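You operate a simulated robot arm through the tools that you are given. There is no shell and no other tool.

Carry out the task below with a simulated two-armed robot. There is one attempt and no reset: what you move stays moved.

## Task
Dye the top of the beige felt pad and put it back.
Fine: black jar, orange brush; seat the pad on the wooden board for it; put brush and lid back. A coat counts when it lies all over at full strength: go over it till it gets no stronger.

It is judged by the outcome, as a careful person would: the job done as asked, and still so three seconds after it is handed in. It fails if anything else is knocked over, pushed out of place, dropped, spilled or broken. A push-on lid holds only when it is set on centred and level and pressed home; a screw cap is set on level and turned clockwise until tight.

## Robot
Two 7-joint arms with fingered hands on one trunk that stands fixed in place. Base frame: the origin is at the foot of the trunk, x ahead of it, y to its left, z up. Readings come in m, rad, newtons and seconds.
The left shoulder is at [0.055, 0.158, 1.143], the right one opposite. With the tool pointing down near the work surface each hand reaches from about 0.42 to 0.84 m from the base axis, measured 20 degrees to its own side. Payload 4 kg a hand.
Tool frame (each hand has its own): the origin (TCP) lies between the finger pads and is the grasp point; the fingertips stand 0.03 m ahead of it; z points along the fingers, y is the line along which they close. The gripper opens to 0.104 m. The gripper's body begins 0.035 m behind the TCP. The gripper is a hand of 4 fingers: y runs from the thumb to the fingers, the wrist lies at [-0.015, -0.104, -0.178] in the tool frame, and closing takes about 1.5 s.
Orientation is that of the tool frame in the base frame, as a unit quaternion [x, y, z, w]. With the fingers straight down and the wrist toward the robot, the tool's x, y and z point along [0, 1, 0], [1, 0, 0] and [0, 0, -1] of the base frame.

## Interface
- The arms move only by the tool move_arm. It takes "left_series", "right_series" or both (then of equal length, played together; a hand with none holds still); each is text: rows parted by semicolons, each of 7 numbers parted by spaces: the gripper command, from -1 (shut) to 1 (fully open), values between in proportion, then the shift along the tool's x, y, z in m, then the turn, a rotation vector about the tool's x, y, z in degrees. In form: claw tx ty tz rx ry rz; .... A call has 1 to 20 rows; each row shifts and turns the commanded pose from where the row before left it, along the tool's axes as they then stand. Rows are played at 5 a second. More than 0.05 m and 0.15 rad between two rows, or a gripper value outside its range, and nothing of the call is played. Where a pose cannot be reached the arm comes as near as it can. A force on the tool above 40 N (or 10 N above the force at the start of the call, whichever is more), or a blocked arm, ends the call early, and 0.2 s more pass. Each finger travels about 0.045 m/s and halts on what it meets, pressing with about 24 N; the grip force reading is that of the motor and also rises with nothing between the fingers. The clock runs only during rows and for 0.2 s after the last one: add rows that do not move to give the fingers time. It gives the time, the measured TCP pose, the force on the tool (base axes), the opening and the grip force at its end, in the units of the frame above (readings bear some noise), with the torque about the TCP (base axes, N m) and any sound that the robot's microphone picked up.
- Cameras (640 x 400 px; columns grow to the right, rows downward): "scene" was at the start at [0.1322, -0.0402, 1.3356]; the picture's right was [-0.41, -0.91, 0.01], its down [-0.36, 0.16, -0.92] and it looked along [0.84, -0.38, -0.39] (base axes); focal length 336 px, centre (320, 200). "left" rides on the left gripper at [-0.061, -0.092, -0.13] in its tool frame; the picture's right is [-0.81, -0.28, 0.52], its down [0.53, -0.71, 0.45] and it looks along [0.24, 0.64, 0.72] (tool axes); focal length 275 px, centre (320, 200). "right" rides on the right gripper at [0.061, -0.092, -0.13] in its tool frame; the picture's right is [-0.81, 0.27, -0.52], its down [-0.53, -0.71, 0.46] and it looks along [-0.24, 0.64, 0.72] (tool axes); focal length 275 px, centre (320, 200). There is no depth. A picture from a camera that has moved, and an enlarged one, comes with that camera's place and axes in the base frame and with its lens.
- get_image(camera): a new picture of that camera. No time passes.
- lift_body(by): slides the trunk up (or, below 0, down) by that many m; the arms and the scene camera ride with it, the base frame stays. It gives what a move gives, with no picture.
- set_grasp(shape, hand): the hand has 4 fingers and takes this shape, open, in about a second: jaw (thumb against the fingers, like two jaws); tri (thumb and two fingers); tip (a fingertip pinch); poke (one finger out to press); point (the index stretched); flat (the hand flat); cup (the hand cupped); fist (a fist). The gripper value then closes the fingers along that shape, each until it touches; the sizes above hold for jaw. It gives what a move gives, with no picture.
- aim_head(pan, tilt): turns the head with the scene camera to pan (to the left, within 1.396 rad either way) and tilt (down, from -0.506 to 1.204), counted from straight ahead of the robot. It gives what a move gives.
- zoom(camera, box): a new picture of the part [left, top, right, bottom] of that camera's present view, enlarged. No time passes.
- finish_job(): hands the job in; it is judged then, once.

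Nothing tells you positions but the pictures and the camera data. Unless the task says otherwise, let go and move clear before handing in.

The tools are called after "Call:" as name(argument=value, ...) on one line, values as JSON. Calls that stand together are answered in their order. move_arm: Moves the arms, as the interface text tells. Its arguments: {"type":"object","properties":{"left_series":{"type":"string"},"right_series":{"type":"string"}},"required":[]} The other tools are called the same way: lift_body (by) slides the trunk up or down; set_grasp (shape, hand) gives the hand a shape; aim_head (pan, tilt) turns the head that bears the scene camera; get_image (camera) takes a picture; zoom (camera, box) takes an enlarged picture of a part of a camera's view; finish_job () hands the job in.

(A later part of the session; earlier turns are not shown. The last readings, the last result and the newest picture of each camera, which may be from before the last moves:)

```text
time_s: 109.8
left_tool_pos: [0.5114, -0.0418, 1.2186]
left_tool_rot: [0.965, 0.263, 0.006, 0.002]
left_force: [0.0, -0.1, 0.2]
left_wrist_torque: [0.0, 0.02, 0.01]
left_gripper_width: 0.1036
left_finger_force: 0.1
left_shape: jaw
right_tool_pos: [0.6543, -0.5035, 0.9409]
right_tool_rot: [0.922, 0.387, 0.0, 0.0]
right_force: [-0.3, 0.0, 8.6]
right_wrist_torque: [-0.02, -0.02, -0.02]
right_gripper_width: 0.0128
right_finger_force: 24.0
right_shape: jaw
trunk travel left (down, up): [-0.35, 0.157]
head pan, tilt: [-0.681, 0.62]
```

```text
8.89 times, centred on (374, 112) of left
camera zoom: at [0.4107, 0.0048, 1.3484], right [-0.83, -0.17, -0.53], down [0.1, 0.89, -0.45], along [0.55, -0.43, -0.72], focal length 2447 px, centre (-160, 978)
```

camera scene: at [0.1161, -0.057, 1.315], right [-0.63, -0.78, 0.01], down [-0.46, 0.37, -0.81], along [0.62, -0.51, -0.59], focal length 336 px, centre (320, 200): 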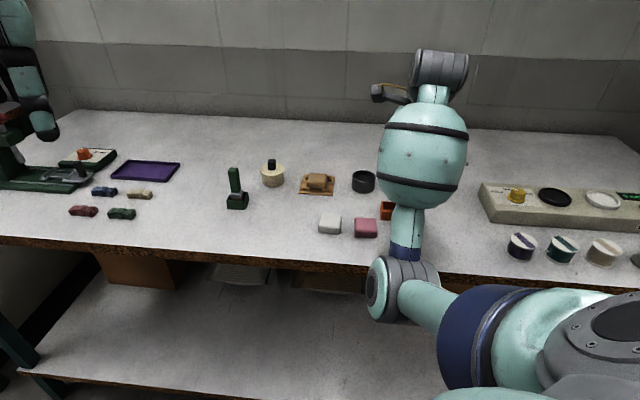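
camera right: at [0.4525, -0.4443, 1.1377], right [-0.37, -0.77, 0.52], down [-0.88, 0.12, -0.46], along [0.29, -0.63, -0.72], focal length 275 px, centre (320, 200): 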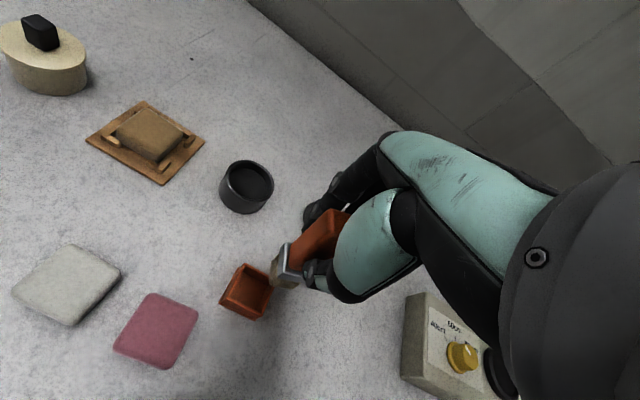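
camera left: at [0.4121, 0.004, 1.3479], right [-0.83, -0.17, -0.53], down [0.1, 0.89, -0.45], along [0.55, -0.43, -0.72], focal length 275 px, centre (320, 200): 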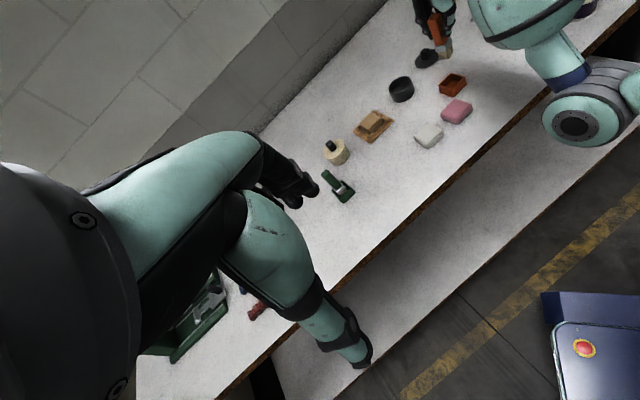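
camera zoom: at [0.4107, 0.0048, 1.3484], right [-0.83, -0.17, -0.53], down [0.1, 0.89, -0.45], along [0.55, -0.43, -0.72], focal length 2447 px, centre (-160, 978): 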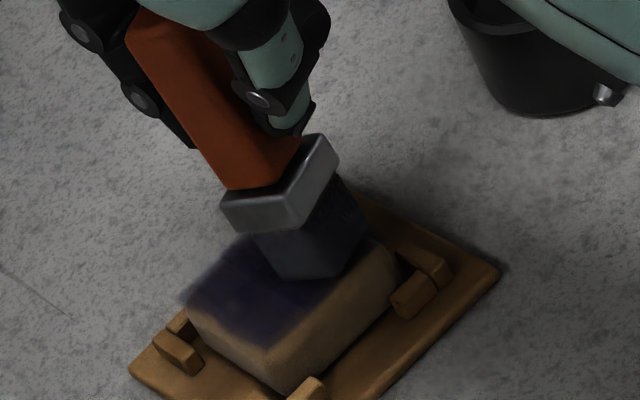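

Call:
move_arm(right_series="-1 0 0 -0.0038 0 0 0; -1 -0.003 -0.011 0 0 0 0; -1 0 0 0.003 0 0 0; -1 0.003 0 0 0 0 0; -1 -0.003 0 0 0 0 0; -1 0 0 -0.003 0 0 0; -1 0.010 0 0 0 0 0; -1 0 0 0.003 0 0 0; -1 0.003 0 0 0 0 0; -1 -0.003 0 0 0 0 0; -1 0 0 -0.003 0 0 0; -1 0.010 0 0 0 0 0; -1 0 0 0.003 0 0 0; -1 0.003 0 0 0 0 0; -1 -0.003 0 0 0 0 0; -1 0 0 -0.003 0 0 0; -1 0.010 0 0 0 0 0; -1 0 0 0.003 0 0 0; -1 0.003 0 0 0 0 0; -1 -0.003 0 0 0 0 0")

Call:
zoom(camera="left", box=[350, 90, 398, 135])

```text
time_s: 114.0
left_tool_pos: [0.512, -0.0427, 1.2163]
left_tool_rot: [0.965, 0.263, 0.006, 0.001]
left_force: [0.2, -0.8, 0.2]
left_wrist_torque: [-0.01, 0.01, 0.02]
left_gripper_width: 0.1041
left_finger_force: 0.1
left_shape: jaw
right_tool_pos: [0.6666, -0.4785, 0.9431]
right_tool_rot: [0.922, 0.386, 0.0, 0.001]
right_force: [-0.1, 0.6, 3.5]
right_wrist_torque: [-0.02, 0.04, 0.0]
right_gripper_width: 0.0124
right_finger_force: 24.3
right_shape: jaw
trunk travel left (down, up): [-0.35, 0.157]
head pan, tilt: [-0.681, 0.62]
```

```text
8.89 times, centred on (374, 112) of left
camera zoom: at [0.4119, 0.0039, 1.348], right [-0.83, -0.17, -0.53], down [0.1, 0.89, -0.45], along [0.55, -0.43, -0.72], focal length 2447 px, centre (-160, 978)
```

zoom: 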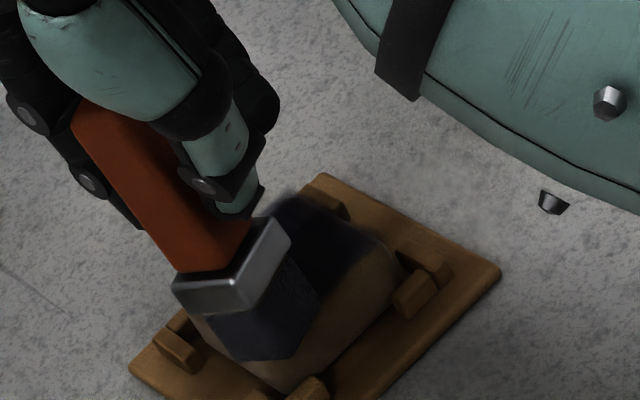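

A full pass is done. Lifting, going back over the jar and inspecting the coat.

Call:
move_arm(right_series="-1 0 0 -0.02 0 0 0; -1 0 0 -0.02 0 0 0; -1 -0.0425 0.006 0 0 0 0; -1 -0.0425 0.006 0 0 0 0; -1 -0.0425 0.006 0 0 0 0; -1 0 0 0 0 0 0; -1 0 0 0 0 0 0")

Call:
zoom(camera="scene", box=[306, 168, 336, 187])

Call:
zoom(camera="left", box=[362, 106, 394, 134])

Call:
zoom(camera="left", box=[350, 20, 446, 110])

```text
time_s: 115.6
left_tool_pos: [0.5118, -0.0436, 1.2163]
left_tool_rot: [0.965, 0.263, 0.006, 0.002]
left_force: [-0.4, 0.3, 0.7]
left_wrist_torque: [0.0, 0.0, 0.01]
left_gripper_width: 0.1038
left_finger_force: 0.0
left_shape: jaw
right_tool_pos: [0.5909, -0.5828, 0.9829]
right_tool_rot: [0.922, 0.387, 0.001, -0.001]
right_force: [-0.3, 1.3, -0.4]
right_wrist_torque: [0.03, -0.01, 0.0]
right_gripper_width: 0.0126
right_finger_force: 23.8
right_shape: jaw
trunk travel left (down, up): [-0.35, 0.157]
head pan, tilt: [-0.681, 0.62]
```

```text
16.00 times, centred on (321, 178) of scene
camera zoom: at [0.1163, -0.057, 1.315], right [-0.63, -0.78, 0.01], down [-0.46, 0.37, -0.81], along [0.62, -0.51, -0.59], focal length 5384 px, centre (304, 560)
```

zoom: 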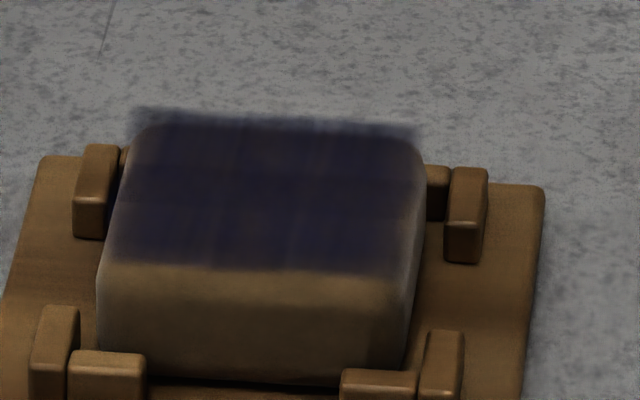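

```text
14.29 times, centred on (378, 120) of left
camera zoom: at [0.4122, 0.0037, 1.3479], right [-0.83, -0.17, -0.53], down [0.1, 0.89, -0.45], along [0.55, -0.43, -0.72], focal length 3932 px, centre (-509, 1343)
```

zoom: 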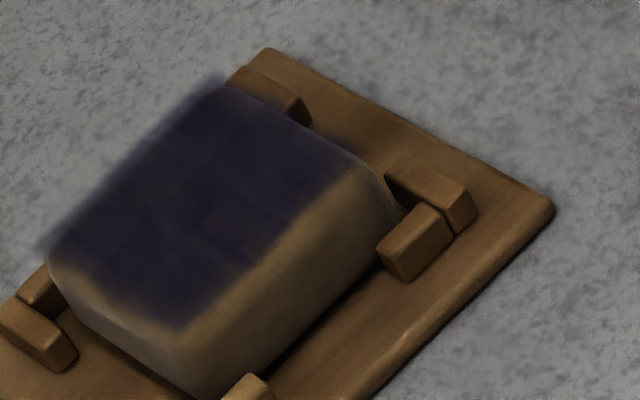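

```text
4.44 times, centred on (398, 65) of left
camera zoom: at [0.4122, 0.0037, 1.3479], right [-0.83, -0.17, -0.53], down [0.1, 0.89, -0.45], along [0.55, -0.43, -0.72], focal length 1224 px, centre (-27, 800)
```

zoom: 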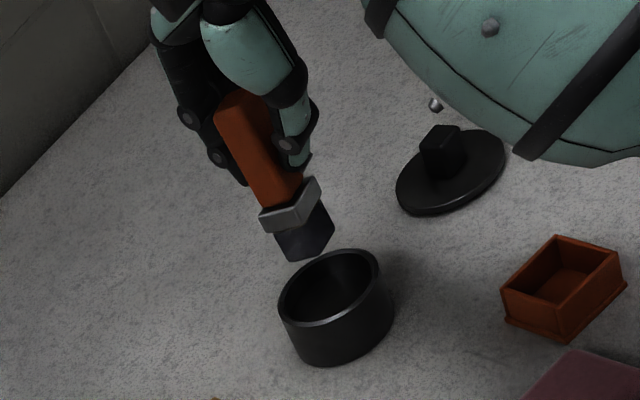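

Call:
zoom(camera="scene", box=[312, 172, 322, 178])

Call:
zoom(camera="scene", box=[320, 172, 330, 178])

Call:
zoom(camera="left", box=[364, 108, 380, 118])

Call:
zoom(camera="left", box=[370, 114, 386, 124])

```text
16.00 times, centred on (317, 175) of scene
camera zoom: at [0.1163, -0.057, 1.315], right [-0.63, -0.78, 0.01], down [-0.46, 0.37, -0.81], along [0.62, -0.51, -0.59], focal length 5384 px, centre (368, 600)
```

zoom: 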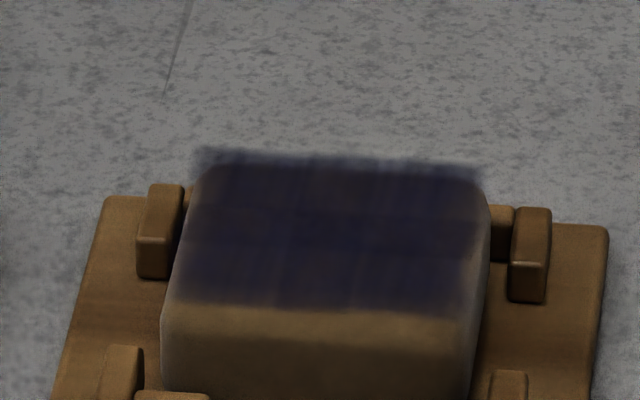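

```text
16.00 times, centred on (325, 175) of scene
camera zoom: at [0.1163, -0.057, 1.315], right [-0.63, -0.78, 0.01], down [-0.46, 0.37, -0.81], along [0.62, -0.51, -0.59], focal length 5384 px, centre (240, 600)
```

zoom: 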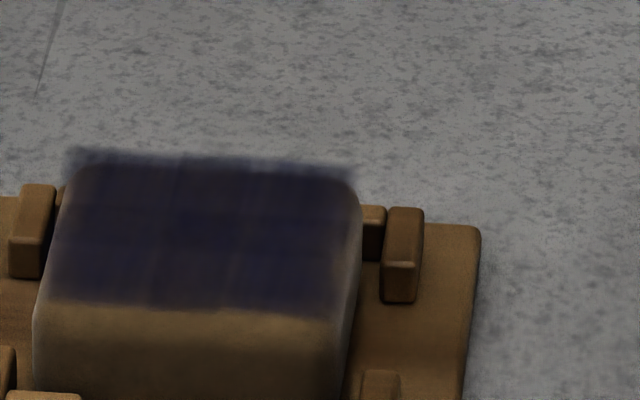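

```text
16.00 times, centred on (372, 113) of left
camera zoom: at [0.4122, 0.0037, 1.3479], right [-0.83, -0.17, -0.53], down [0.1, 0.89, -0.45], along [0.55, -0.43, -0.72], focal length 4404 px, centre (-512, 1592)
```

zoom: 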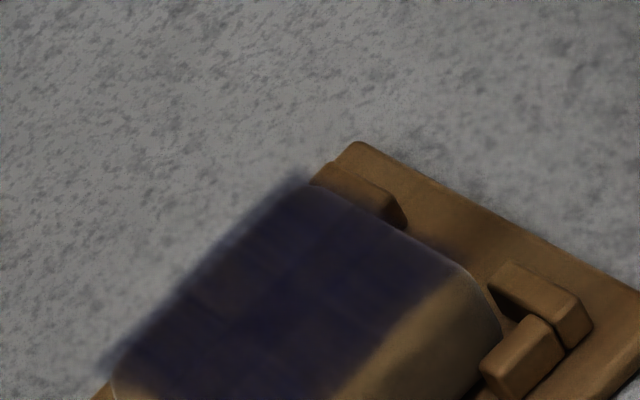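

```text
16.00 times, centred on (378, 119) of left
camera zoom: at [0.4122, 0.0037, 1.3479], right [-0.83, -0.17, -0.53], down [0.1, 0.89, -0.45], along [0.55, -0.43, -0.72], focal length 4404 px, centre (-608, 1496)
```

zoom: 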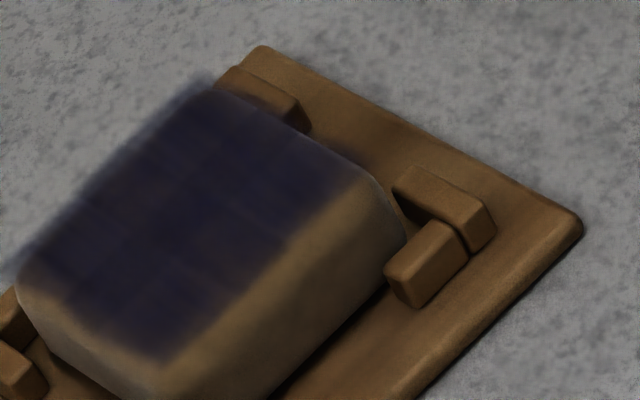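

Strength looks even in the middle but I need a better look at the near edge. I'll hold the brush aside so the right wrist camera can see the pad from close up.

Call:
move_arm(right_series="-1 0.0288 -0.0235 -0.012 0 0 0; -1 0.0288 -0.0235 -0.012 0 0 0; -1 0.0288 -0.0235 -0.012 0 0 0; -1 0.0288 -0.0235 -0.012 0 0 0; -1 0 0 0 0 0 0; -1 0 0 0 0 0 0")

Call:
get_image(camera="right")

Call:
zoom(camera="right", box=[230, 150, 342, 240])

```text
time_s: 117.0
left_tool_pos: [0.5129, -0.0412, 1.2168]
left_tool_rot: [0.965, 0.262, 0.006, 0.001]
left_force: [-0.5, 0.5, -0.8]
left_wrist_torque: [-0.01, 0.01, -0.03]
left_gripper_width: 0.1037
left_finger_force: 0.1
left_shape: jaw
right_tool_pos: [0.6061, -0.4361, 1.0314]
right_tool_rot: [0.922, 0.387, 0.0, 0.0]
right_force: [0.1, 0.5, 0.0]
right_wrist_torque: [0.01, 0.02, -0.02]
right_gripper_width: 0.0127
right_finger_force: 24.2
right_shape: jaw
trunk travel left (down, up): [-0.35, 0.157]
head pan, tilt: [-0.681, 0.62]
```

```text
taken
camera right: at [0.5854, -0.3265, 1.162], right [-0.37, -0.77, 0.52], down [-0.88, 0.12, -0.46], along [0.29, -0.63, -0.72], focal length 275 px, centre (320, 200)
```

right: 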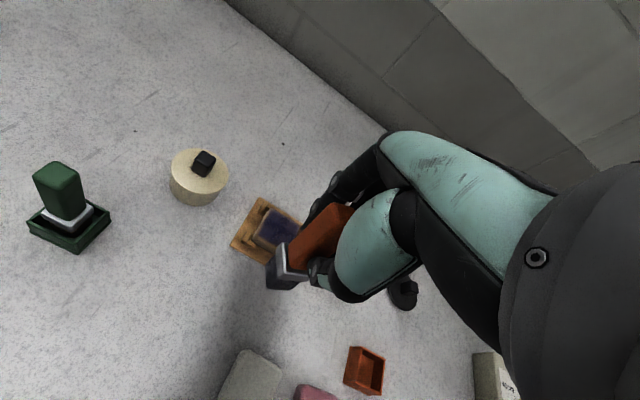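

```text
4.44 times, centred on (286, 195) of right
camera zoom: at [0.5854, -0.3265, 1.162], right [-0.37, -0.77, 0.52], down [-0.88, 0.12, -0.46], along [0.29, -0.63, -0.72], focal length 1224 px, centre (471, 222)
```

zoom: 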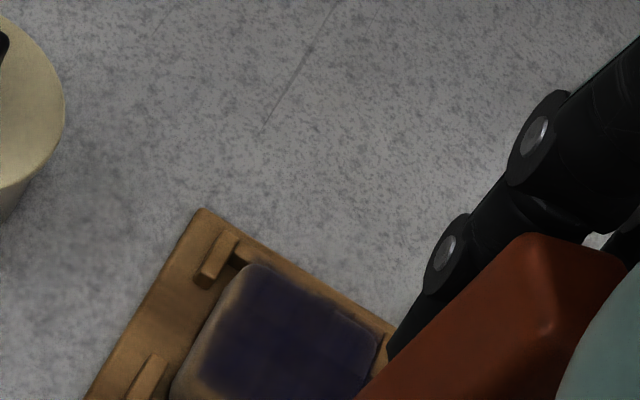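

Call:
move_arm(right_series="-1 -0.04 0.01 0 0 0 0; -1 -0.03 0.01 0 0 0 0; -1 0 0 0 0 0 0; -1 0 0 0 0 0 0")

Call:
zoom(camera="right", box=[180, 150, 292, 240])

```text
time_s: 118.0
left_tool_pos: [0.5133, -0.0438, 1.2179]
left_tool_rot: [0.965, 0.263, 0.006, 0.001]
left_force: [-1.3, 1.0, -1.2]
left_wrist_torque: [0.03, 0.01, 0.01]
left_gripper_width: 0.1041
left_finger_force: 0.0
left_shape: jaw
right_tool_pos: [0.5685, -0.499, 1.0294]
right_tool_rot: [0.922, 0.387, 0.0, 0.0]
right_force: [-0.2, 0.0, -0.1]
right_wrist_torque: [0.0, -0.03, 0.02]
right_gripper_width: 0.0125
right_finger_force: 23.8
right_shape: jaw
trunk travel left (down, up): [-0.35, 0.157]
head pan, tilt: [-0.681, 0.62]
```

```text
4.44 times, centred on (236, 195) of right
camera zoom: at [0.5486, -0.3905, 1.1594], right [-0.37, -0.77, 0.52], down [-0.88, 0.12, -0.46], along [0.29, -0.63, -0.72], focal length 1224 px, centre (693, 222)
```

zoom: 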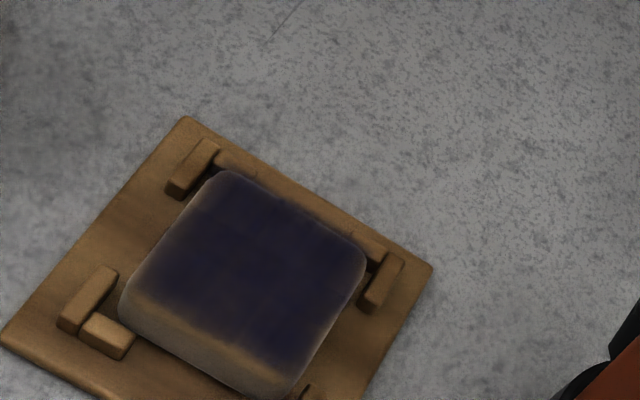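

Call:
zoom(camera="right", box=[194, 176, 258, 242])

Call:
zoom(camera="right", box=[200, 186, 250, 217])

Call:
zoom(camera="right", box=[200, 210, 250, 241])

```text
6.06 times, centred on (226, 209) of right
camera zoom: at [0.5486, -0.3905, 1.1594], right [-0.37, -0.77, 0.52], down [-0.88, 0.12, -0.46], along [0.29, -0.63, -0.72], focal length 1668 px, centre (890, 146)
```

zoom: 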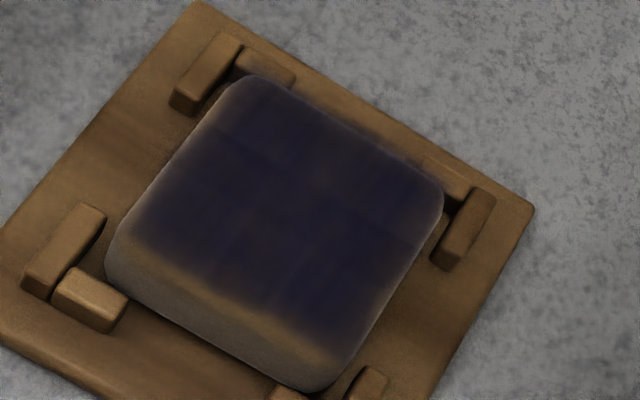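

```text
12.80 times, centred on (225, 202) of right
camera zoom: at [0.5486, -0.3905, 1.1594], right [-0.37, -0.77, 0.52], down [-0.88, 0.12, -0.46], along [0.29, -0.63, -0.72], focal length 3524 px, centre (1536, 181)
```

zoom: 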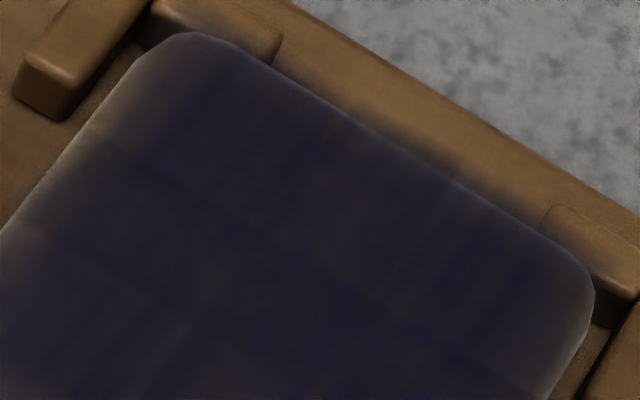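

```text
12.80 times, centred on (225, 226) of right
camera zoom: at [0.5486, -0.3905, 1.1594], right [-0.37, -0.77, 0.52], down [-0.88, 0.12, -0.46], along [0.29, -0.63, -0.72], focal length 3524 px, centre (1536, -126)
```

zoom: 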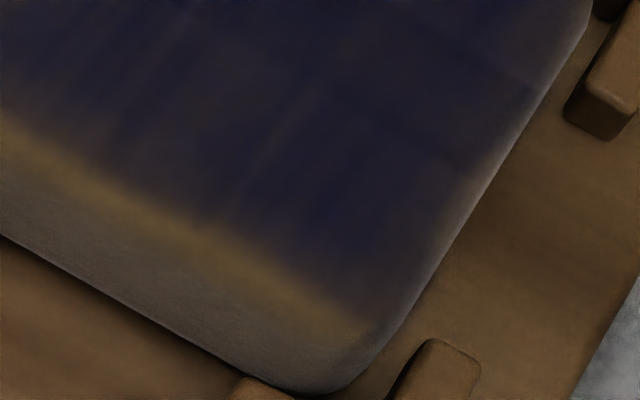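

The close view shows streaks that are not yet at full strength and a thin bare near edge. I'll dip again and go over it more.

Call:
move_arm(right_series="-1 -0.0229 0.038 0 0 0 0; -1 -0.0229 0.038 0 0 0 0; -1 0 0 0.03 0 0 0; -1 0 0 0.03 0 0 0; -1 0 0 0.025 0 0 0; -1 0 0 0.005 0 0 0; -1 0 0 0 0 0 0; -1 0 0 0 0 0 0")

Call:
zoom(camera="left", box=[380, 60, 428, 105])

```text
time_s: 119.8
left_tool_pos: [0.5128, -0.0423, 1.2189]
left_tool_rot: [0.965, 0.264, 0.005, 0.002]
left_force: [-0.1, -0.5, 0.4]
left_wrist_torque: [0.01, -0.02, -0.03]
left_gripper_width: 0.1036
left_finger_force: 0.1
left_shape: jaw
right_tool_pos: [0.59, -0.5854, 0.9391]
right_tool_rot: [0.922, 0.387, 0.001, 0.0]
right_force: [1.0, 0.7, -0.2]
right_wrist_torque: [0.0, 0.04, 0.0]
right_gripper_width: 0.0125
right_finger_force: 24.3
right_shape: jaw
trunk travel left (down, up): [-0.35, 0.157]
head pan, tilt: [-0.681, 0.62]
```

```text
8.89 times, centred on (404, 82) of left
camera zoom: at [0.4121, 0.0038, 1.3479], right [-0.83, -0.17, -0.53], down [0.1, 0.89, -0.45], along [0.55, -0.43, -0.72], focal length 2447 px, centre (-427, 1244)
```

zoom: 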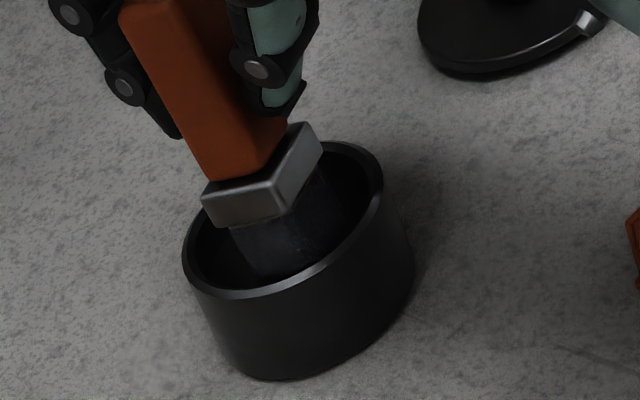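

Call:
move_arm(right_series="-1 0 0 0.002 0 0 0; -1 0 0 0.0015 0 0 0; -1 0 0 0 0 0 0; -1 0 0 0 0 0 0; -1 0 0 0 0 0 0")

Call:
zoom(camera="left", box=[380, 60, 428, 105])

```text
time_s: 121.0
left_tool_pos: [0.5116, -0.0438, 1.2166]
left_tool_rot: [0.965, 0.264, 0.006, 0.003]
left_force: [0.6, 0.3, -0.3]
left_wrist_torque: [-0.05, 0.0, -0.01]
left_gripper_width: 0.104
left_finger_force: 0.1
left_shape: jaw
right_tool_pos: [0.5897, -0.5839, 0.9375]
right_tool_rot: [0.922, 0.387, 0.0, 0.001]
right_force: [-0.1, 0.5, 7.1]
right_wrist_torque: [-0.01, -0.01, 0.02]
right_gripper_width: 0.0126
right_finger_force: 24.3
right_shape: jaw
trunk travel left (down, up): [-0.35, 0.157]
head pan, tilt: [-0.681, 0.62]
```

```text
8.89 times, centred on (404, 82) of left
camera zoom: at [0.4112, 0.0047, 1.3482], right [-0.83, -0.17, -0.53], down [0.1, 0.89, -0.45], along [0.55, -0.43, -0.72], focal length 2447 px, centre (-427, 1244)
```

zoom: 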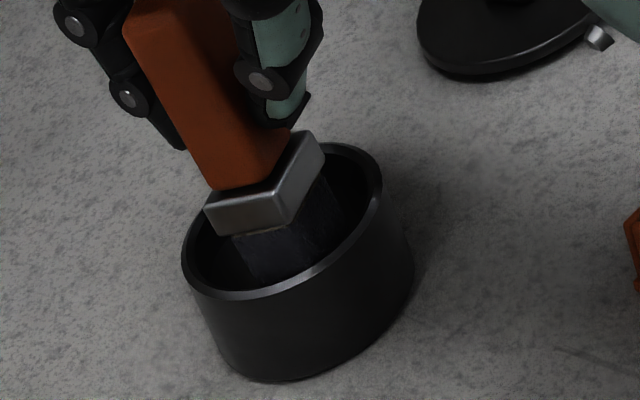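

Loaded. Moving to the near-right corner and trying a light lengthwise (y) stroke up the right edge.

Call:
move_arm(right_series="-1 0 0 -0.02 0 0 0; -1 0 0 -0.025 0 0 0; -1 0.0323 -0.0083 0 0 0 0; -1 0.0323 -0.0083 0 0 0 0; -1 0.0323 -0.0083 0 0 0 0; -1 0 0 0.02 0 0 0; -1 0 0 0.016 0 0 0; -1 0 0 0 0 0 0; -1 0 0 0 0 0 0")

Call:
zoom(camera="left", box=[350, 90, 398, 135])

```text
time_s: 123.0
left_tool_pos: [0.5123, -0.043, 1.2175]
left_tool_rot: [0.965, 0.262, 0.006, 0.001]
left_force: [-0.2, -0.2, 0.1]
left_wrist_torque: [0.04, -0.02, -0.01]
left_gripper_width: 0.1041
left_finger_force: 0.0
left_shape: jaw
right_tool_pos: [0.6401, -0.4962, 0.9462]
right_tool_rot: [0.922, 0.387, 0.001, 0.0]
right_force: [-0.5, -0.1, -0.7]
right_wrist_torque: [-0.02, 0.01, -0.02]
right_gripper_width: 0.0125
right_finger_force: 23.7
right_shape: jaw
trunk travel left (down, up): [-0.35, 0.157]
head pan, tilt: [-0.681, 0.62]
```

```text
8.89 times, centred on (374, 112) of left
camera zoom: at [0.4121, 0.0035, 1.3479], right [-0.83, -0.17, -0.53], down [0.1, 0.89, -0.45], along [0.55, -0.43, -0.72], focal length 2447 px, centre (-160, 978)
```

zoom: 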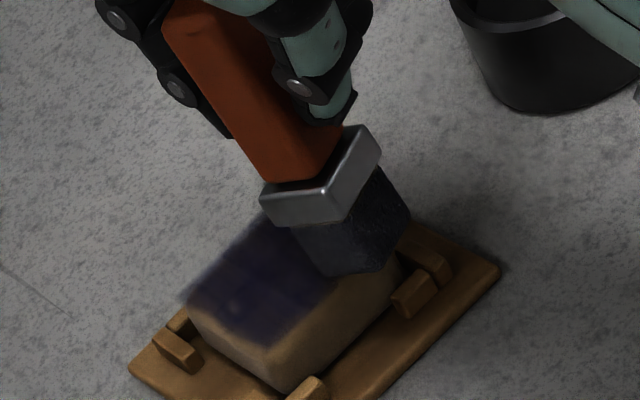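

Call:
move_arm(right_series="-1 0 0 0.003 0 0 0; -1 0 0 0.0015 0 0 0; -1 0 0 0 0 0 0; -1 0 0 0 0 0 0")

```text
time_s: 124.0
left_tool_pos: [0.5119, -0.0423, 1.218]
left_tool_rot: [0.965, 0.263, 0.006, 0.002]
left_force: [0.2, -0.1, -0.3]
left_wrist_torque: [-0.01, 0.0, 0.0]
left_gripper_width: 0.1038
left_finger_force: 0.0
left_shape: jaw
right_tool_pos: [0.64, -0.4966, 0.9426]
right_tool_rot: [0.922, 0.387, 0.0, 0.002]
right_force: [-0.1, 0.7, 4.8]
right_wrist_torque: [0.0, -0.05, 0.0]
right_gripper_width: 0.0125
right_finger_force: 24.0
right_shape: jaw
trunk travel left (down, up): [-0.35, 0.157]
head pan, tilt: [-0.681, 0.62]
```

Contact at 4.8 N. Stroking forward along y.

Call:
move_arm(right_series="-1 0 0.005 0 0 0 0; -1 0 0.005 0 0 0 0; -1 0 0.005 0 0 0 0; -1 0 0.005 0 0 0 0; -1 0 0.005 0 0 0 0; -1 0 0.005 0 0 0 0; -1 0 0.005 0 0 0 0; -1 0 0.003 0 0 0 0; -1 0 0 0 0 0 0")

Call:
zoom(camera="left", box=[350, 90, 398, 135])

```text
time_s: 126.0
left_tool_pos: [0.5112, -0.0421, 1.2175]
left_tool_rot: [0.964, 0.264, 0.007, 0.002]
left_force: [0.3, -0.7, 0.0]
left_wrist_torque: [0.0, 0.02, 0.01]
left_gripper_width: 0.1041
left_finger_force: 0.1
left_shape: jaw
right_tool_pos: [0.667, -0.5222, 0.9432]
right_tool_rot: [0.922, 0.387, 0.0, 0.0]
right_force: [-3.0, 2.1, 9.5]
right_wrist_torque: [0.08, 0.23, 0.0]
right_gripper_width: 0.0128
right_finger_force: 23.7
right_shape: jaw
trunk travel left (down, up): [-0.35, 0.157]
head pan, tilt: [-0.681, 0.62]
```

```text
8.89 times, centred on (374, 112) of left
camera zoom: at [0.4106, 0.0048, 1.3484], right [-0.83, -0.17, -0.53], down [0.1, 0.89, -0.45], along [0.55, -0.43, -0.72], focal length 2447 px, centre (-160, 978)
```

zoom: 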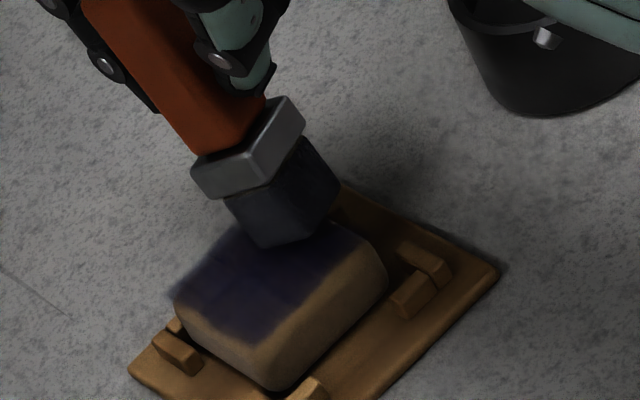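

The y-stroke works with a modest lag. Easing the pressure and stroking back in the next lane.

Call:
move_arm(right_series="-1 0 0.004 -0.001 0 0 0; -1 0.005 0 0 0 0 0; -1 0.004 0 0 0 0 0; -1 0 -0.005 0 0 0 0; -1 0 -0.005 0 0 0 0; -1 0 -0.005 0 0 0 0; -1 0 -0.005 0 0 0 0; -1 0 -0.005 0 0 0 0; -1 0 -0.005 0 0 0 0; -1 0 -0.005 0 0 0 0; -1 0 -0.005 0 0 0 0; -1 0 -0.004 0 0 0 0; -1 0 -0.004 0 0 0 0; -1 0 0 0 0 0 0")

Call:
zoom(camera="left", box=[350, 90, 398, 135])

```text
time_s: 129.0
left_tool_pos: [0.5117, -0.0427, 1.217]
left_tool_rot: [0.965, 0.263, 0.005, 0.002]
left_force: [0.4, 0.3, -1.0]
left_wrist_torque: [0.01, 0.03, -0.02]
left_gripper_width: 0.104
left_finger_force: 0.0
left_shape: jaw
right_tool_pos: [0.6421, -0.4848, 0.9429]
right_tool_rot: [0.922, 0.387, 0.0, 0.0]
right_force: [-0.4, -0.3, 3.8]
right_wrist_torque: [-0.05, -0.04, -0.01]
right_gripper_width: 0.0124
right_finger_force: 24.0
right_shape: jaw
trunk travel left (down, up): [-0.35, 0.157]
head pan, tilt: [-0.681, 0.62]
```

```text
8.89 times, centred on (374, 112) of left
camera zoom: at [0.4116, 0.0041, 1.3481], right [-0.83, -0.17, -0.53], down [0.1, 0.89, -0.45], along [0.55, -0.43, -0.72], focal length 2447 px, centre (-160, 978)
```

zoom: 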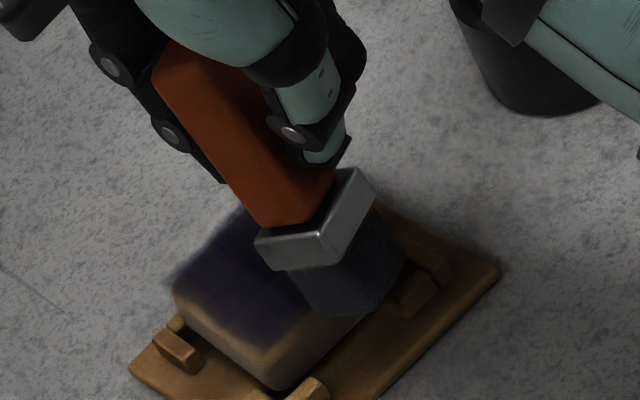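

Force steady at ~4 N. Continuing with the next lanes.

Call:
move_arm(right_series="-1 0.005 0 0 0 0 0; -1 0.005 0 0 0 0 0; -1 0 0.005 0 0 0 0; -1 0 0.005 0 0 0 0; -1 0 0.005 0 0 0 0; -1 0 0.005 0 0 0 0; -1 0 0.005 0 0 0 0; -1 0 0.005 0 0 0 0; -1 0 0.005 0 0 0 0; -1 0 0.005 0 0 0 0; -1 0 0.004 0 0 0 0; -1 0 0.004 0 0 0 0; -1 0 0 0 0 0 0")

Call:
zoom(camera="left", box=[350, 90, 398, 135])

```text
time_s: 131.8
left_tool_pos: [0.5132, -0.043, 1.2179]
left_tool_rot: [0.965, 0.264, 0.005, 0.001]
left_force: [-0.2, -0.2, -0.8]
left_wrist_torque: [0.01, -0.01, 0.03]
left_gripper_width: 0.104
left_finger_force: 0.0
left_shape: jaw
right_tool_pos: [0.685, -0.5126, 0.9436]
right_tool_rot: [0.922, 0.387, 0.0, 0.0]
right_force: [-0.5, 0.6, -0.7]
right_wrist_torque: [-0.01, 0.01, 0.01]
right_gripper_width: 0.0126
right_finger_force: 23.4
right_shape: jaw
trunk travel left (down, up): [-0.35, 0.157]
head pan, tilt: [-0.681, 0.62]
```

```text
8.89 times, centred on (374, 112) of left
camera zoom: at [0.4119, 0.0039, 1.348], right [-0.83, -0.17, -0.53], down [0.1, 0.89, -0.45], along [0.55, -0.43, -0.72], focal length 2447 px, centre (-160, 978)
```

zoom: 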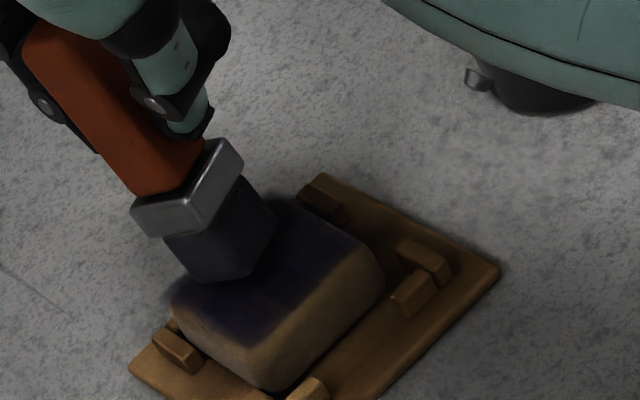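

Call:
move_arm(right_series="-1 0 0 0.0018 0 0 0; -1 0.004 0 0 0 0 0; -1 0.004 0 0 0 0 0; -1 0 -0.005 0 0 0 0; -1 0 -0.005 0 0 0 0; -1 0 -0.005 0 0 0 0; -1 0 -0.005 0 0 0 0; -1 0 -0.005 0 0 0 0; -1 0 -0.005 0 0 0 0; -1 0 -0.005 0 0 0 0; -1 0 -0.005 0 0 0 0; -1 0 -0.004 0 0 0 0; -1 0 0 0 0 0 0")

Call:
zoom(camera="left", box=[350, 90, 398, 135])

```text
time_s: 134.6
left_tool_pos: [0.5107, -0.0428, 1.2177]
left_tool_rot: [0.965, 0.263, 0.005, 0.001]
left_force: [0.4, 0.7, 0.2]
left_wrist_torque: [-0.02, -0.02, 0.02]
left_gripper_width: 0.1038
left_finger_force: 0.1
left_shape: jaw
right_tool_pos: [0.6586, -0.4743, 0.9397]
right_tool_rot: [0.922, 0.386, 0.0, 0.0]
right_force: [1.7, -3.0, 7.5]
right_wrist_torque: [-0.11, -0.25, -0.04]
right_gripper_width: 0.0122
right_finger_force: 23.3
right_shape: jaw
trunk travel left (down, up): [-0.35, 0.157]
head pan, tilt: [-0.681, 0.62]
```

```text
8.89 times, centred on (374, 112) of left
camera zoom: at [0.4113, 0.0041, 1.3482], right [-0.83, -0.17, -0.53], down [0.1, 0.89, -0.45], along [0.55, -0.43, -0.72], focal length 2447 px, centre (-160, 978)
```

zoom: 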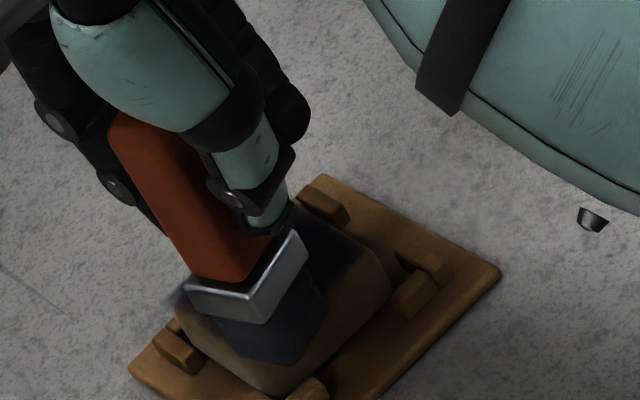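

Call:
move_arm(right_series="-1 0 0 -0.0012 0 0 0; -1 0.004 0 0 0 0 0; -1 0.003 0 0 0 0 0; -1 0 0.005 0 0 0 0; -1 0 0.005 0 0 0 0; -1 0 0.005 0 0 0 0; -1 0 0.005 0 0 0 0; -1 0 0.005 0 0 0 0; -1 0 0.005 0 0 0 0; -1 0 0.005 0 0 0 0; -1 0 0.005 0 0 0 0; -1 0 0 0 0 0 0")

Call:
zoom(camera="left", box=[350, 90, 398, 135])

```text
time_s: 137.2
left_tool_pos: [0.5119, -0.0421, 1.2179]
left_tool_rot: [0.965, 0.263, 0.006, 0.001]
left_force: [0.3, 0.4, 0.8]
left_wrist_torque: [0.0, 0.0, 0.0]
left_gripper_width: 0.1039
left_finger_force: 0.1
left_shape: jaw
right_tool_pos: [0.6916, -0.4986, 0.941]
right_tool_rot: [0.922, 0.387, 0.0, 0.0]
right_force: [-0.1, 0.2, 2.3]
right_wrist_torque: [0.0, 0.02, 0.0]
right_gripper_width: 0.0129
right_finger_force: 23.9
right_shape: jaw
trunk travel left (down, up): [-0.35, 0.157]
head pan, tilt: [-0.681, 0.62]
```

```text
8.89 times, centred on (374, 112) of left
camera zoom: at [0.4119, 0.0038, 1.348], right [-0.83, -0.17, -0.53], down [0.1, 0.89, -0.45], along [0.55, -0.43, -0.72], focal length 2447 px, centre (-160, 978)
```

zoom: 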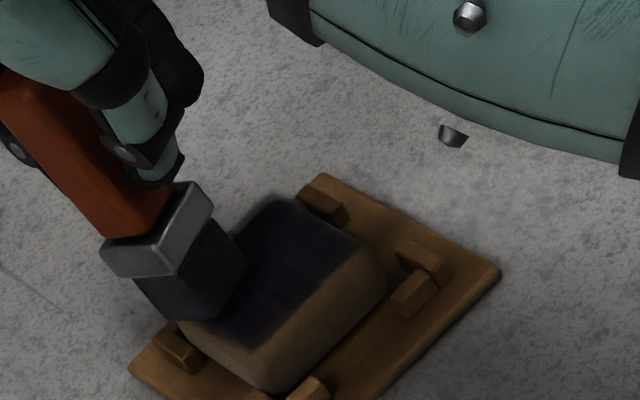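

Lifting and moving to the inspection pose for the wrist camera.

Call:
move_arm(right_series="-1 0 0 -0.02 0 0 0; -1 0 0 -0.03 0 0 0; -1 -0.0288 -0.0292 -0.013 0 0 0; -1 -0.0288 -0.0292 -0.013 0 0 0; -1 -0.0288 -0.0292 -0.013 0 0 0; -1 0 0 0 0 0 0; -1 0 0 0 0 0 0")

Call:
zoom(camera="right", box=[194, 176, 258, 242])

Call:
zoom(camera="right", box=[200, 186, 250, 217])

Call:
zoom(camera="right", box=[200, 210, 250, 241])

```text
time_s: 138.8
left_tool_pos: [0.5126, -0.0423, 1.2158]
left_tool_rot: [0.965, 0.263, 0.007, 0.001]
left_force: [0.5, -0.7, 0.2]
left_wrist_torque: [-0.01, 0.01, 0.01]
left_gripper_width: 0.1041
left_finger_force: 0.1
left_shape: jaw
right_tool_pos: [0.5695, -0.4957, 1.0318]
right_tool_rot: [0.922, 0.387, 0.0, 0.0]
right_force: [-0.4, 0.3, -0.9]
right_wrist_torque: [0.01, 0.0, 0.0]
right_gripper_width: 0.0129
right_finger_force: 24.0
right_shape: jaw
trunk travel left (down, up): [-0.35, 0.157]
head pan, tilt: [-0.681, 0.62]
```

```text
6.06 times, centred on (226, 209) of right
camera zoom: at [0.5492, -0.3877, 1.1622], right [-0.37, -0.77, 0.52], down [-0.88, 0.12, -0.46], along [0.29, -0.63, -0.72], focal length 1668 px, centre (890, 146)
```

zoom: 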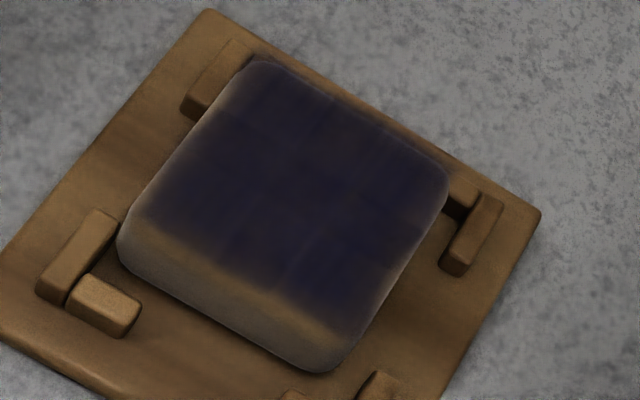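

```text
12.80 times, centred on (225, 202) of right
camera zoom: at [0.5492, -0.3877, 1.1622], right [-0.37, -0.77, 0.52], down [-0.88, 0.12, -0.46], along [0.29, -0.63, -0.72], focal length 3524 px, centre (1536, 181)
```

zoom: 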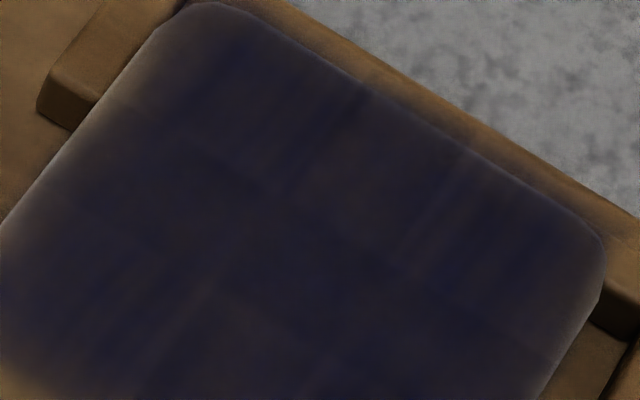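

```text
12.80 times, centred on (225, 226) of right
camera zoom: at [0.5492, -0.3877, 1.1622], right [-0.37, -0.77, 0.52], down [-0.88, 0.12, -0.46], along [0.29, -0.63, -0.72], focal length 3524 px, centre (1536, -126)
```

zoom: 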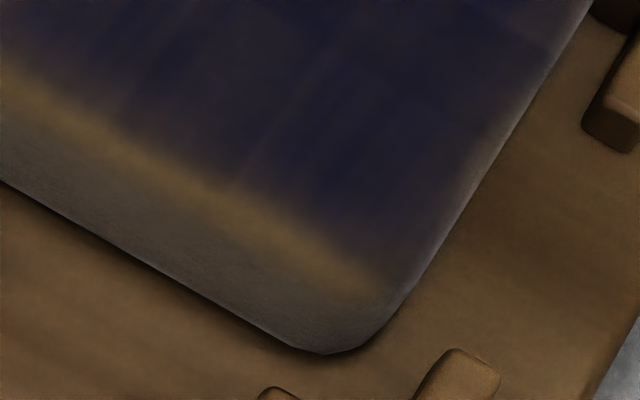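

The visible brown strip at the near side is actually the pad's side face; the top is covered edge to edge. To be sure it's at full strength I'll dip again and do another complete pass, then compare.

Call:
move_arm(right_series="-1 -0.0244 0.0385 0 0 0 0; -1 -0.0244 0.0384 0 0 0 0; -1 0 0 0.03 0 0 0; -1 0 0 0.03 0 0 0; -1 0 0 0.027 0 0 0; -1 0 0 0.005 0 0 0; -1 0 0 0.002 0 0 0; -1 0 0 0 0 0 0; -1 0 0 0 0 0 0")

Call:
zoom(camera="left", box=[380, 60, 428, 105])

```text
time_s: 140.8
left_tool_pos: [0.5127, -0.0435, 1.217]
left_tool_rot: [0.965, 0.263, 0.006, 0.001]
left_force: [-0.2, 0.4, 0.4]
left_wrist_torque: [-0.02, 0.0, 0.02]
left_gripper_width: 0.1038
left_finger_force: 0.1
left_shape: jaw
right_tool_pos: [0.5893, -0.5903, 0.9369]
right_tool_rot: [0.922, 0.387, 0.0, 0.0]
right_force: [1.1, -0.8, 0.2]
right_wrist_torque: [0.01, -0.03, 0.04]
right_gripper_width: 0.0127
right_finger_force: 24.9
right_shape: jaw
trunk travel left (down, up): [-0.35, 0.157]
head pan, tilt: [-0.681, 0.62]
```

```text
8.89 times, centred on (404, 82) of left
camera zoom: at [0.412, 0.0038, 1.348], right [-0.83, -0.17, -0.53], down [0.1, 0.89, -0.45], along [0.55, -0.43, -0.72], focal length 2447 px, centre (-427, 1244)
```

zoom: 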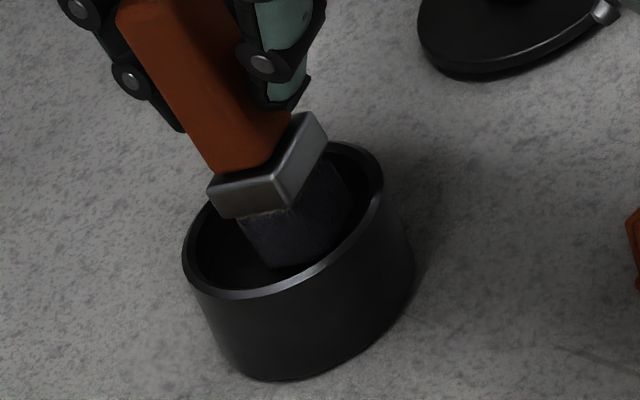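

Call:
move_arm(right_series="-1 0.003 0 0.0015 0 0 0; -1 0 0 0.001 0 0 0; -1 0 0 0 0 0 0; -1 0 0 0 0 0 0")

```text
time_s: 141.8
left_tool_pos: [0.5108, -0.0436, 1.2193]
left_tool_rot: [0.965, 0.263, 0.007, 0.001]
left_force: [-0.2, 0.3, -0.1]
left_wrist_torque: [-0.02, -0.02, 0.0]
left_gripper_width: 0.1041
left_finger_force: 0.0
left_shape: jaw
right_tool_pos: [0.5906, -0.5861, 0.9371]
right_tool_rot: [0.923, 0.385, 0.001, 0.001]
right_force: [-1.6, -1.8, 7.4]
right_wrist_torque: [-0.1, -0.03, 0.0]
right_gripper_width: 0.013
right_finger_force: 24.2
right_shape: jaw
trunk travel left (down, up): [-0.35, 0.157]
head pan, tilt: [-0.681, 0.62]
```

Call:
move_arm(right_series="-1 0 0 -0.02 0 0 0; -1 0 0 -0.025 0 0 0; -1 0.0328 -0.0088 0 0 0 0; -1 0.0328 -0.0088 0 0 0 0; -1 0.0328 -0.0088 0 0 0 0; -1 0 0 0.02 0 0 0; -1 0 0 0.016 0 0 0; -1 0 0 0.002 0 0 0; -1 0 0 0.0015 0 0 0; -1 0 0 0 0 0 0; -1 0 0 0 0 0 0")

Call:
zoom(camera="left", box=[350, 90, 398, 135])

```text
time_s: 144.2
left_tool_pos: [0.5113, -0.0418, 1.2174]
left_tool_rot: [0.965, 0.263, 0.005, 0.001]
left_force: [0.0, -0.4, -0.8]
left_wrist_torque: [0.0, -0.01, -0.02]
left_gripper_width: 0.1037
left_finger_force: 0.0
left_shape: jaw
right_tool_pos: [0.6416, -0.4968, 0.9411]
right_tool_rot: [0.923, 0.386, 0.002, 0.001]
right_force: [-0.5, -0.2, 10.2]
right_wrist_torque: [-0.04, -0.07, 0.02]
right_gripper_width: 0.0128
right_finger_force: 23.9
right_shape: jaw
trunk travel left (down, up): [-0.35, 0.157]
head pan, tilt: [-0.681, 0.62]
```

```text
8.89 times, centred on (374, 112) of left
camera zoom: at [0.4108, 0.0046, 1.3484], right [-0.83, -0.17, -0.53], down [0.1, 0.89, -0.45], along [0.55, -0.43, -0.72], focal length 2447 px, centre (-160, 978)
```

zoom: 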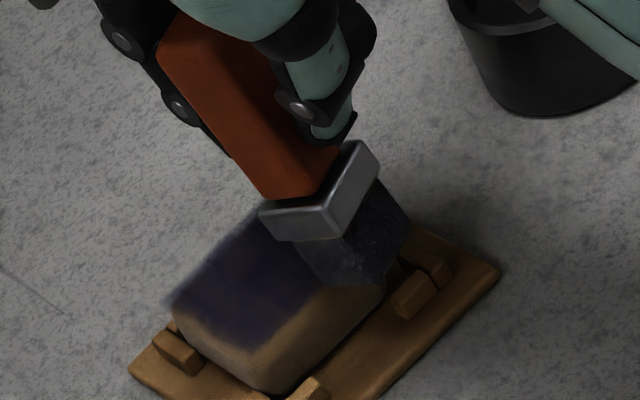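

Call:
move_arm(right_series="-1 0 0 -0.0013 0 0 0; -1 0 0.005 0 0 0 0; -1 0 0.005 0 0 0 0; -1 0 0.005 0 0 0 0; -1 0 0.005 0 0 0 0; -1 0 0.005 0 0 0 0; -1 0 0.005 0 0 0 0; -1 0 0.005 0 0 0 0; -1 0 0.005 0 0 0 0; -1 0.005 0 0 0 0 0; -1 0.004 0 0 0 0 0; -1 0 -0.005 0 0 0 0; -1 0 -0.005 0 0 0 0; -1 0 -0.005 0 0 0 0; -1 0 -0.005 0 0 0 0; -1 0 -0.005 0 0 0 0; -1 0 -0.005 0 0 0 0; -1 0 -0.005 0 0 0 0; -1 0 -0.005 0 0 0 0; -1 0 0 0 0 0 0")

Call:
zoom(camera="left", box=[350, 90, 398, 135])

```text
time_s: 148.4
left_tool_pos: [0.5132, -0.0433, 1.2184]
left_tool_rot: [0.965, 0.263, 0.005, 0.001]
left_force: [0.0, -0.6, 0.3]
left_wrist_torque: [0.0, -0.03, 0.02]
left_gripper_width: 0.1039
left_finger_force: 0.1
left_shape: jaw
right_tool_pos: [0.6475, -0.4895, 0.9416]
right_tool_rot: [0.922, 0.387, 0.0, -0.001]
right_force: [0.3, -0.3, 0.9]
right_wrist_torque: [0.0, -0.03, 0.01]
right_gripper_width: 0.0124
right_finger_force: 23.3
right_shape: jaw
trunk travel left (down, up): [-0.35, 0.157]
head pan, tilt: [-0.681, 0.62]
```

```text
8.89 times, centred on (374, 112) of left
camera zoom: at [0.412, 0.0037, 1.348], right [-0.83, -0.17, -0.53], down [0.1, 0.89, -0.45], along [0.55, -0.43, -0.72], focal length 2447 px, centre (-160, 978)
```

zoom: 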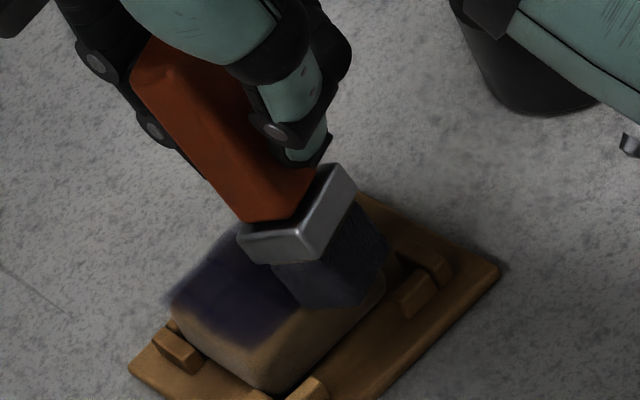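

Call:
move_arm(right_series="-1 0 -0.003 0.0007 0 0 0; -1 0.005 0 0 0 0 0; -1 0.004 0 0 0 0 0; -1 0 0.005 0 0 0 0; -1 0 0.005 0 0 0 0; -1 0 0.005 0 0 0 0; -1 0 0.005 0 0 0 0; -1 0 0.005 0 0 0 0; -1 0 0.005 0 0 0 0; -1 0 0.005 0 0 0 0; -1 0 0.005 0 0 0 0; -1 0 0.004 0 0 0 0; -1 0 0 0 0 0 0")

Call:
zoom(camera="left", box=[350, 90, 398, 135])

```text
time_s: 151.2
left_tool_pos: [0.5109, -0.0423, 1.2164]
left_tool_rot: [0.965, 0.262, 0.006, 0.001]
left_force: [-0.4, -0.4, 0.1]
left_wrist_torque: [0.01, 0.0, 0.0]
left_gripper_width: 0.1037
left_finger_force: 0.0
left_shape: jaw
right_tool_pos: [0.6825, -0.5125, 0.9404]
right_tool_rot: [0.922, 0.387, 0.0, 0.001]
right_force: [-2.4, 2.6, 6.4]
right_wrist_torque: [0.08, 0.2, -0.03]
right_gripper_width: 0.0127
right_finger_force: 24.2
right_shape: jaw
trunk travel left (down, up): [-0.35, 0.157]
head pan, tilt: [-0.681, 0.62]
```

```text
8.89 times, centred on (374, 112) of left
camera zoom: at [0.4108, 0.0048, 1.3484], right [-0.83, -0.17, -0.53], down [0.1, 0.89, -0.45], along [0.55, -0.43, -0.72], focal length 2447 px, centre (-160, 978)
```

zoom: 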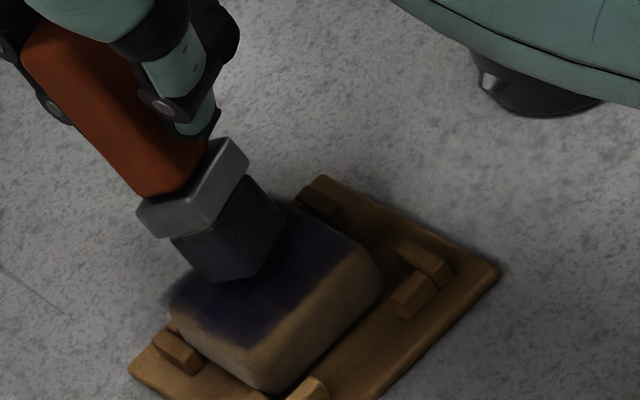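

Call:
move_arm(right_series="-1 0.005 0 -0.0004 0 0 0; -1 0.004 0 0 0 0 0; -1 0 -0.005 0 0 0 0; -1 0 -0.005 0 0 0 0; -1 0 -0.005 0 0 0 0; -1 0 -0.005 0 0 0 0; -1 0 -0.005 0 0 0 0; -1 0 -0.005 0 0 0 0; -1 0 -0.005 0 0 0 0; -1 0 -0.005 0 0 0 0; -1 0 -0.004 0 0 0 0; -1 0 0 0 0 0 0")

Call:
zoom(camera="left", box=[350, 90, 398, 135])

```text
time_s: 153.8
left_tool_pos: [0.5116, -0.0414, 1.2178]
left_tool_rot: [0.965, 0.264, 0.006, 0.002]
left_force: [0.6, 0.0, -0.8]
left_wrist_torque: [-0.04, 0.0, -0.03]
left_gripper_width: 0.104
left_finger_force: 0.1
left_shape: jaw
right_tool_pos: [0.6581, -0.4746, 0.9407]
right_tool_rot: [0.922, 0.387, 0.0, 0.0]
right_force: [2.1, -0.7, 4.5]
right_wrist_torque: [-0.08, -0.14, -0.01]
right_gripper_width: 0.0126
right_finger_force: 23.5
right_shape: jaw
trunk travel left (down, up): [-0.35, 0.157]
head pan, tilt: [-0.681, 0.62]
```

```text
8.89 times, centred on (374, 112) of left
camera zoom: at [0.4116, 0.0042, 1.3481], right [-0.83, -0.17, -0.53], down [0.1, 0.89, -0.45], along [0.55, -0.43, -0.72], focal length 2447 px, centre (-160, 978)
```

zoom: 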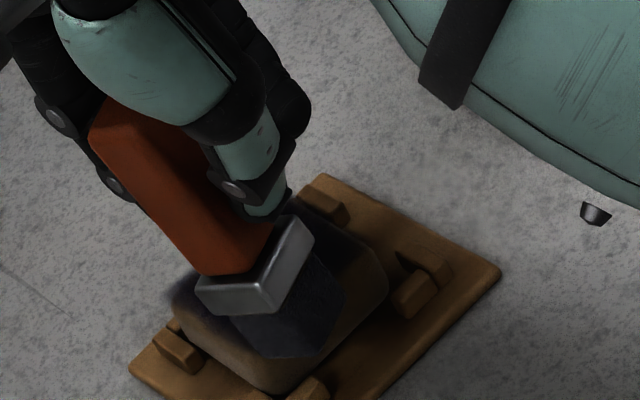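

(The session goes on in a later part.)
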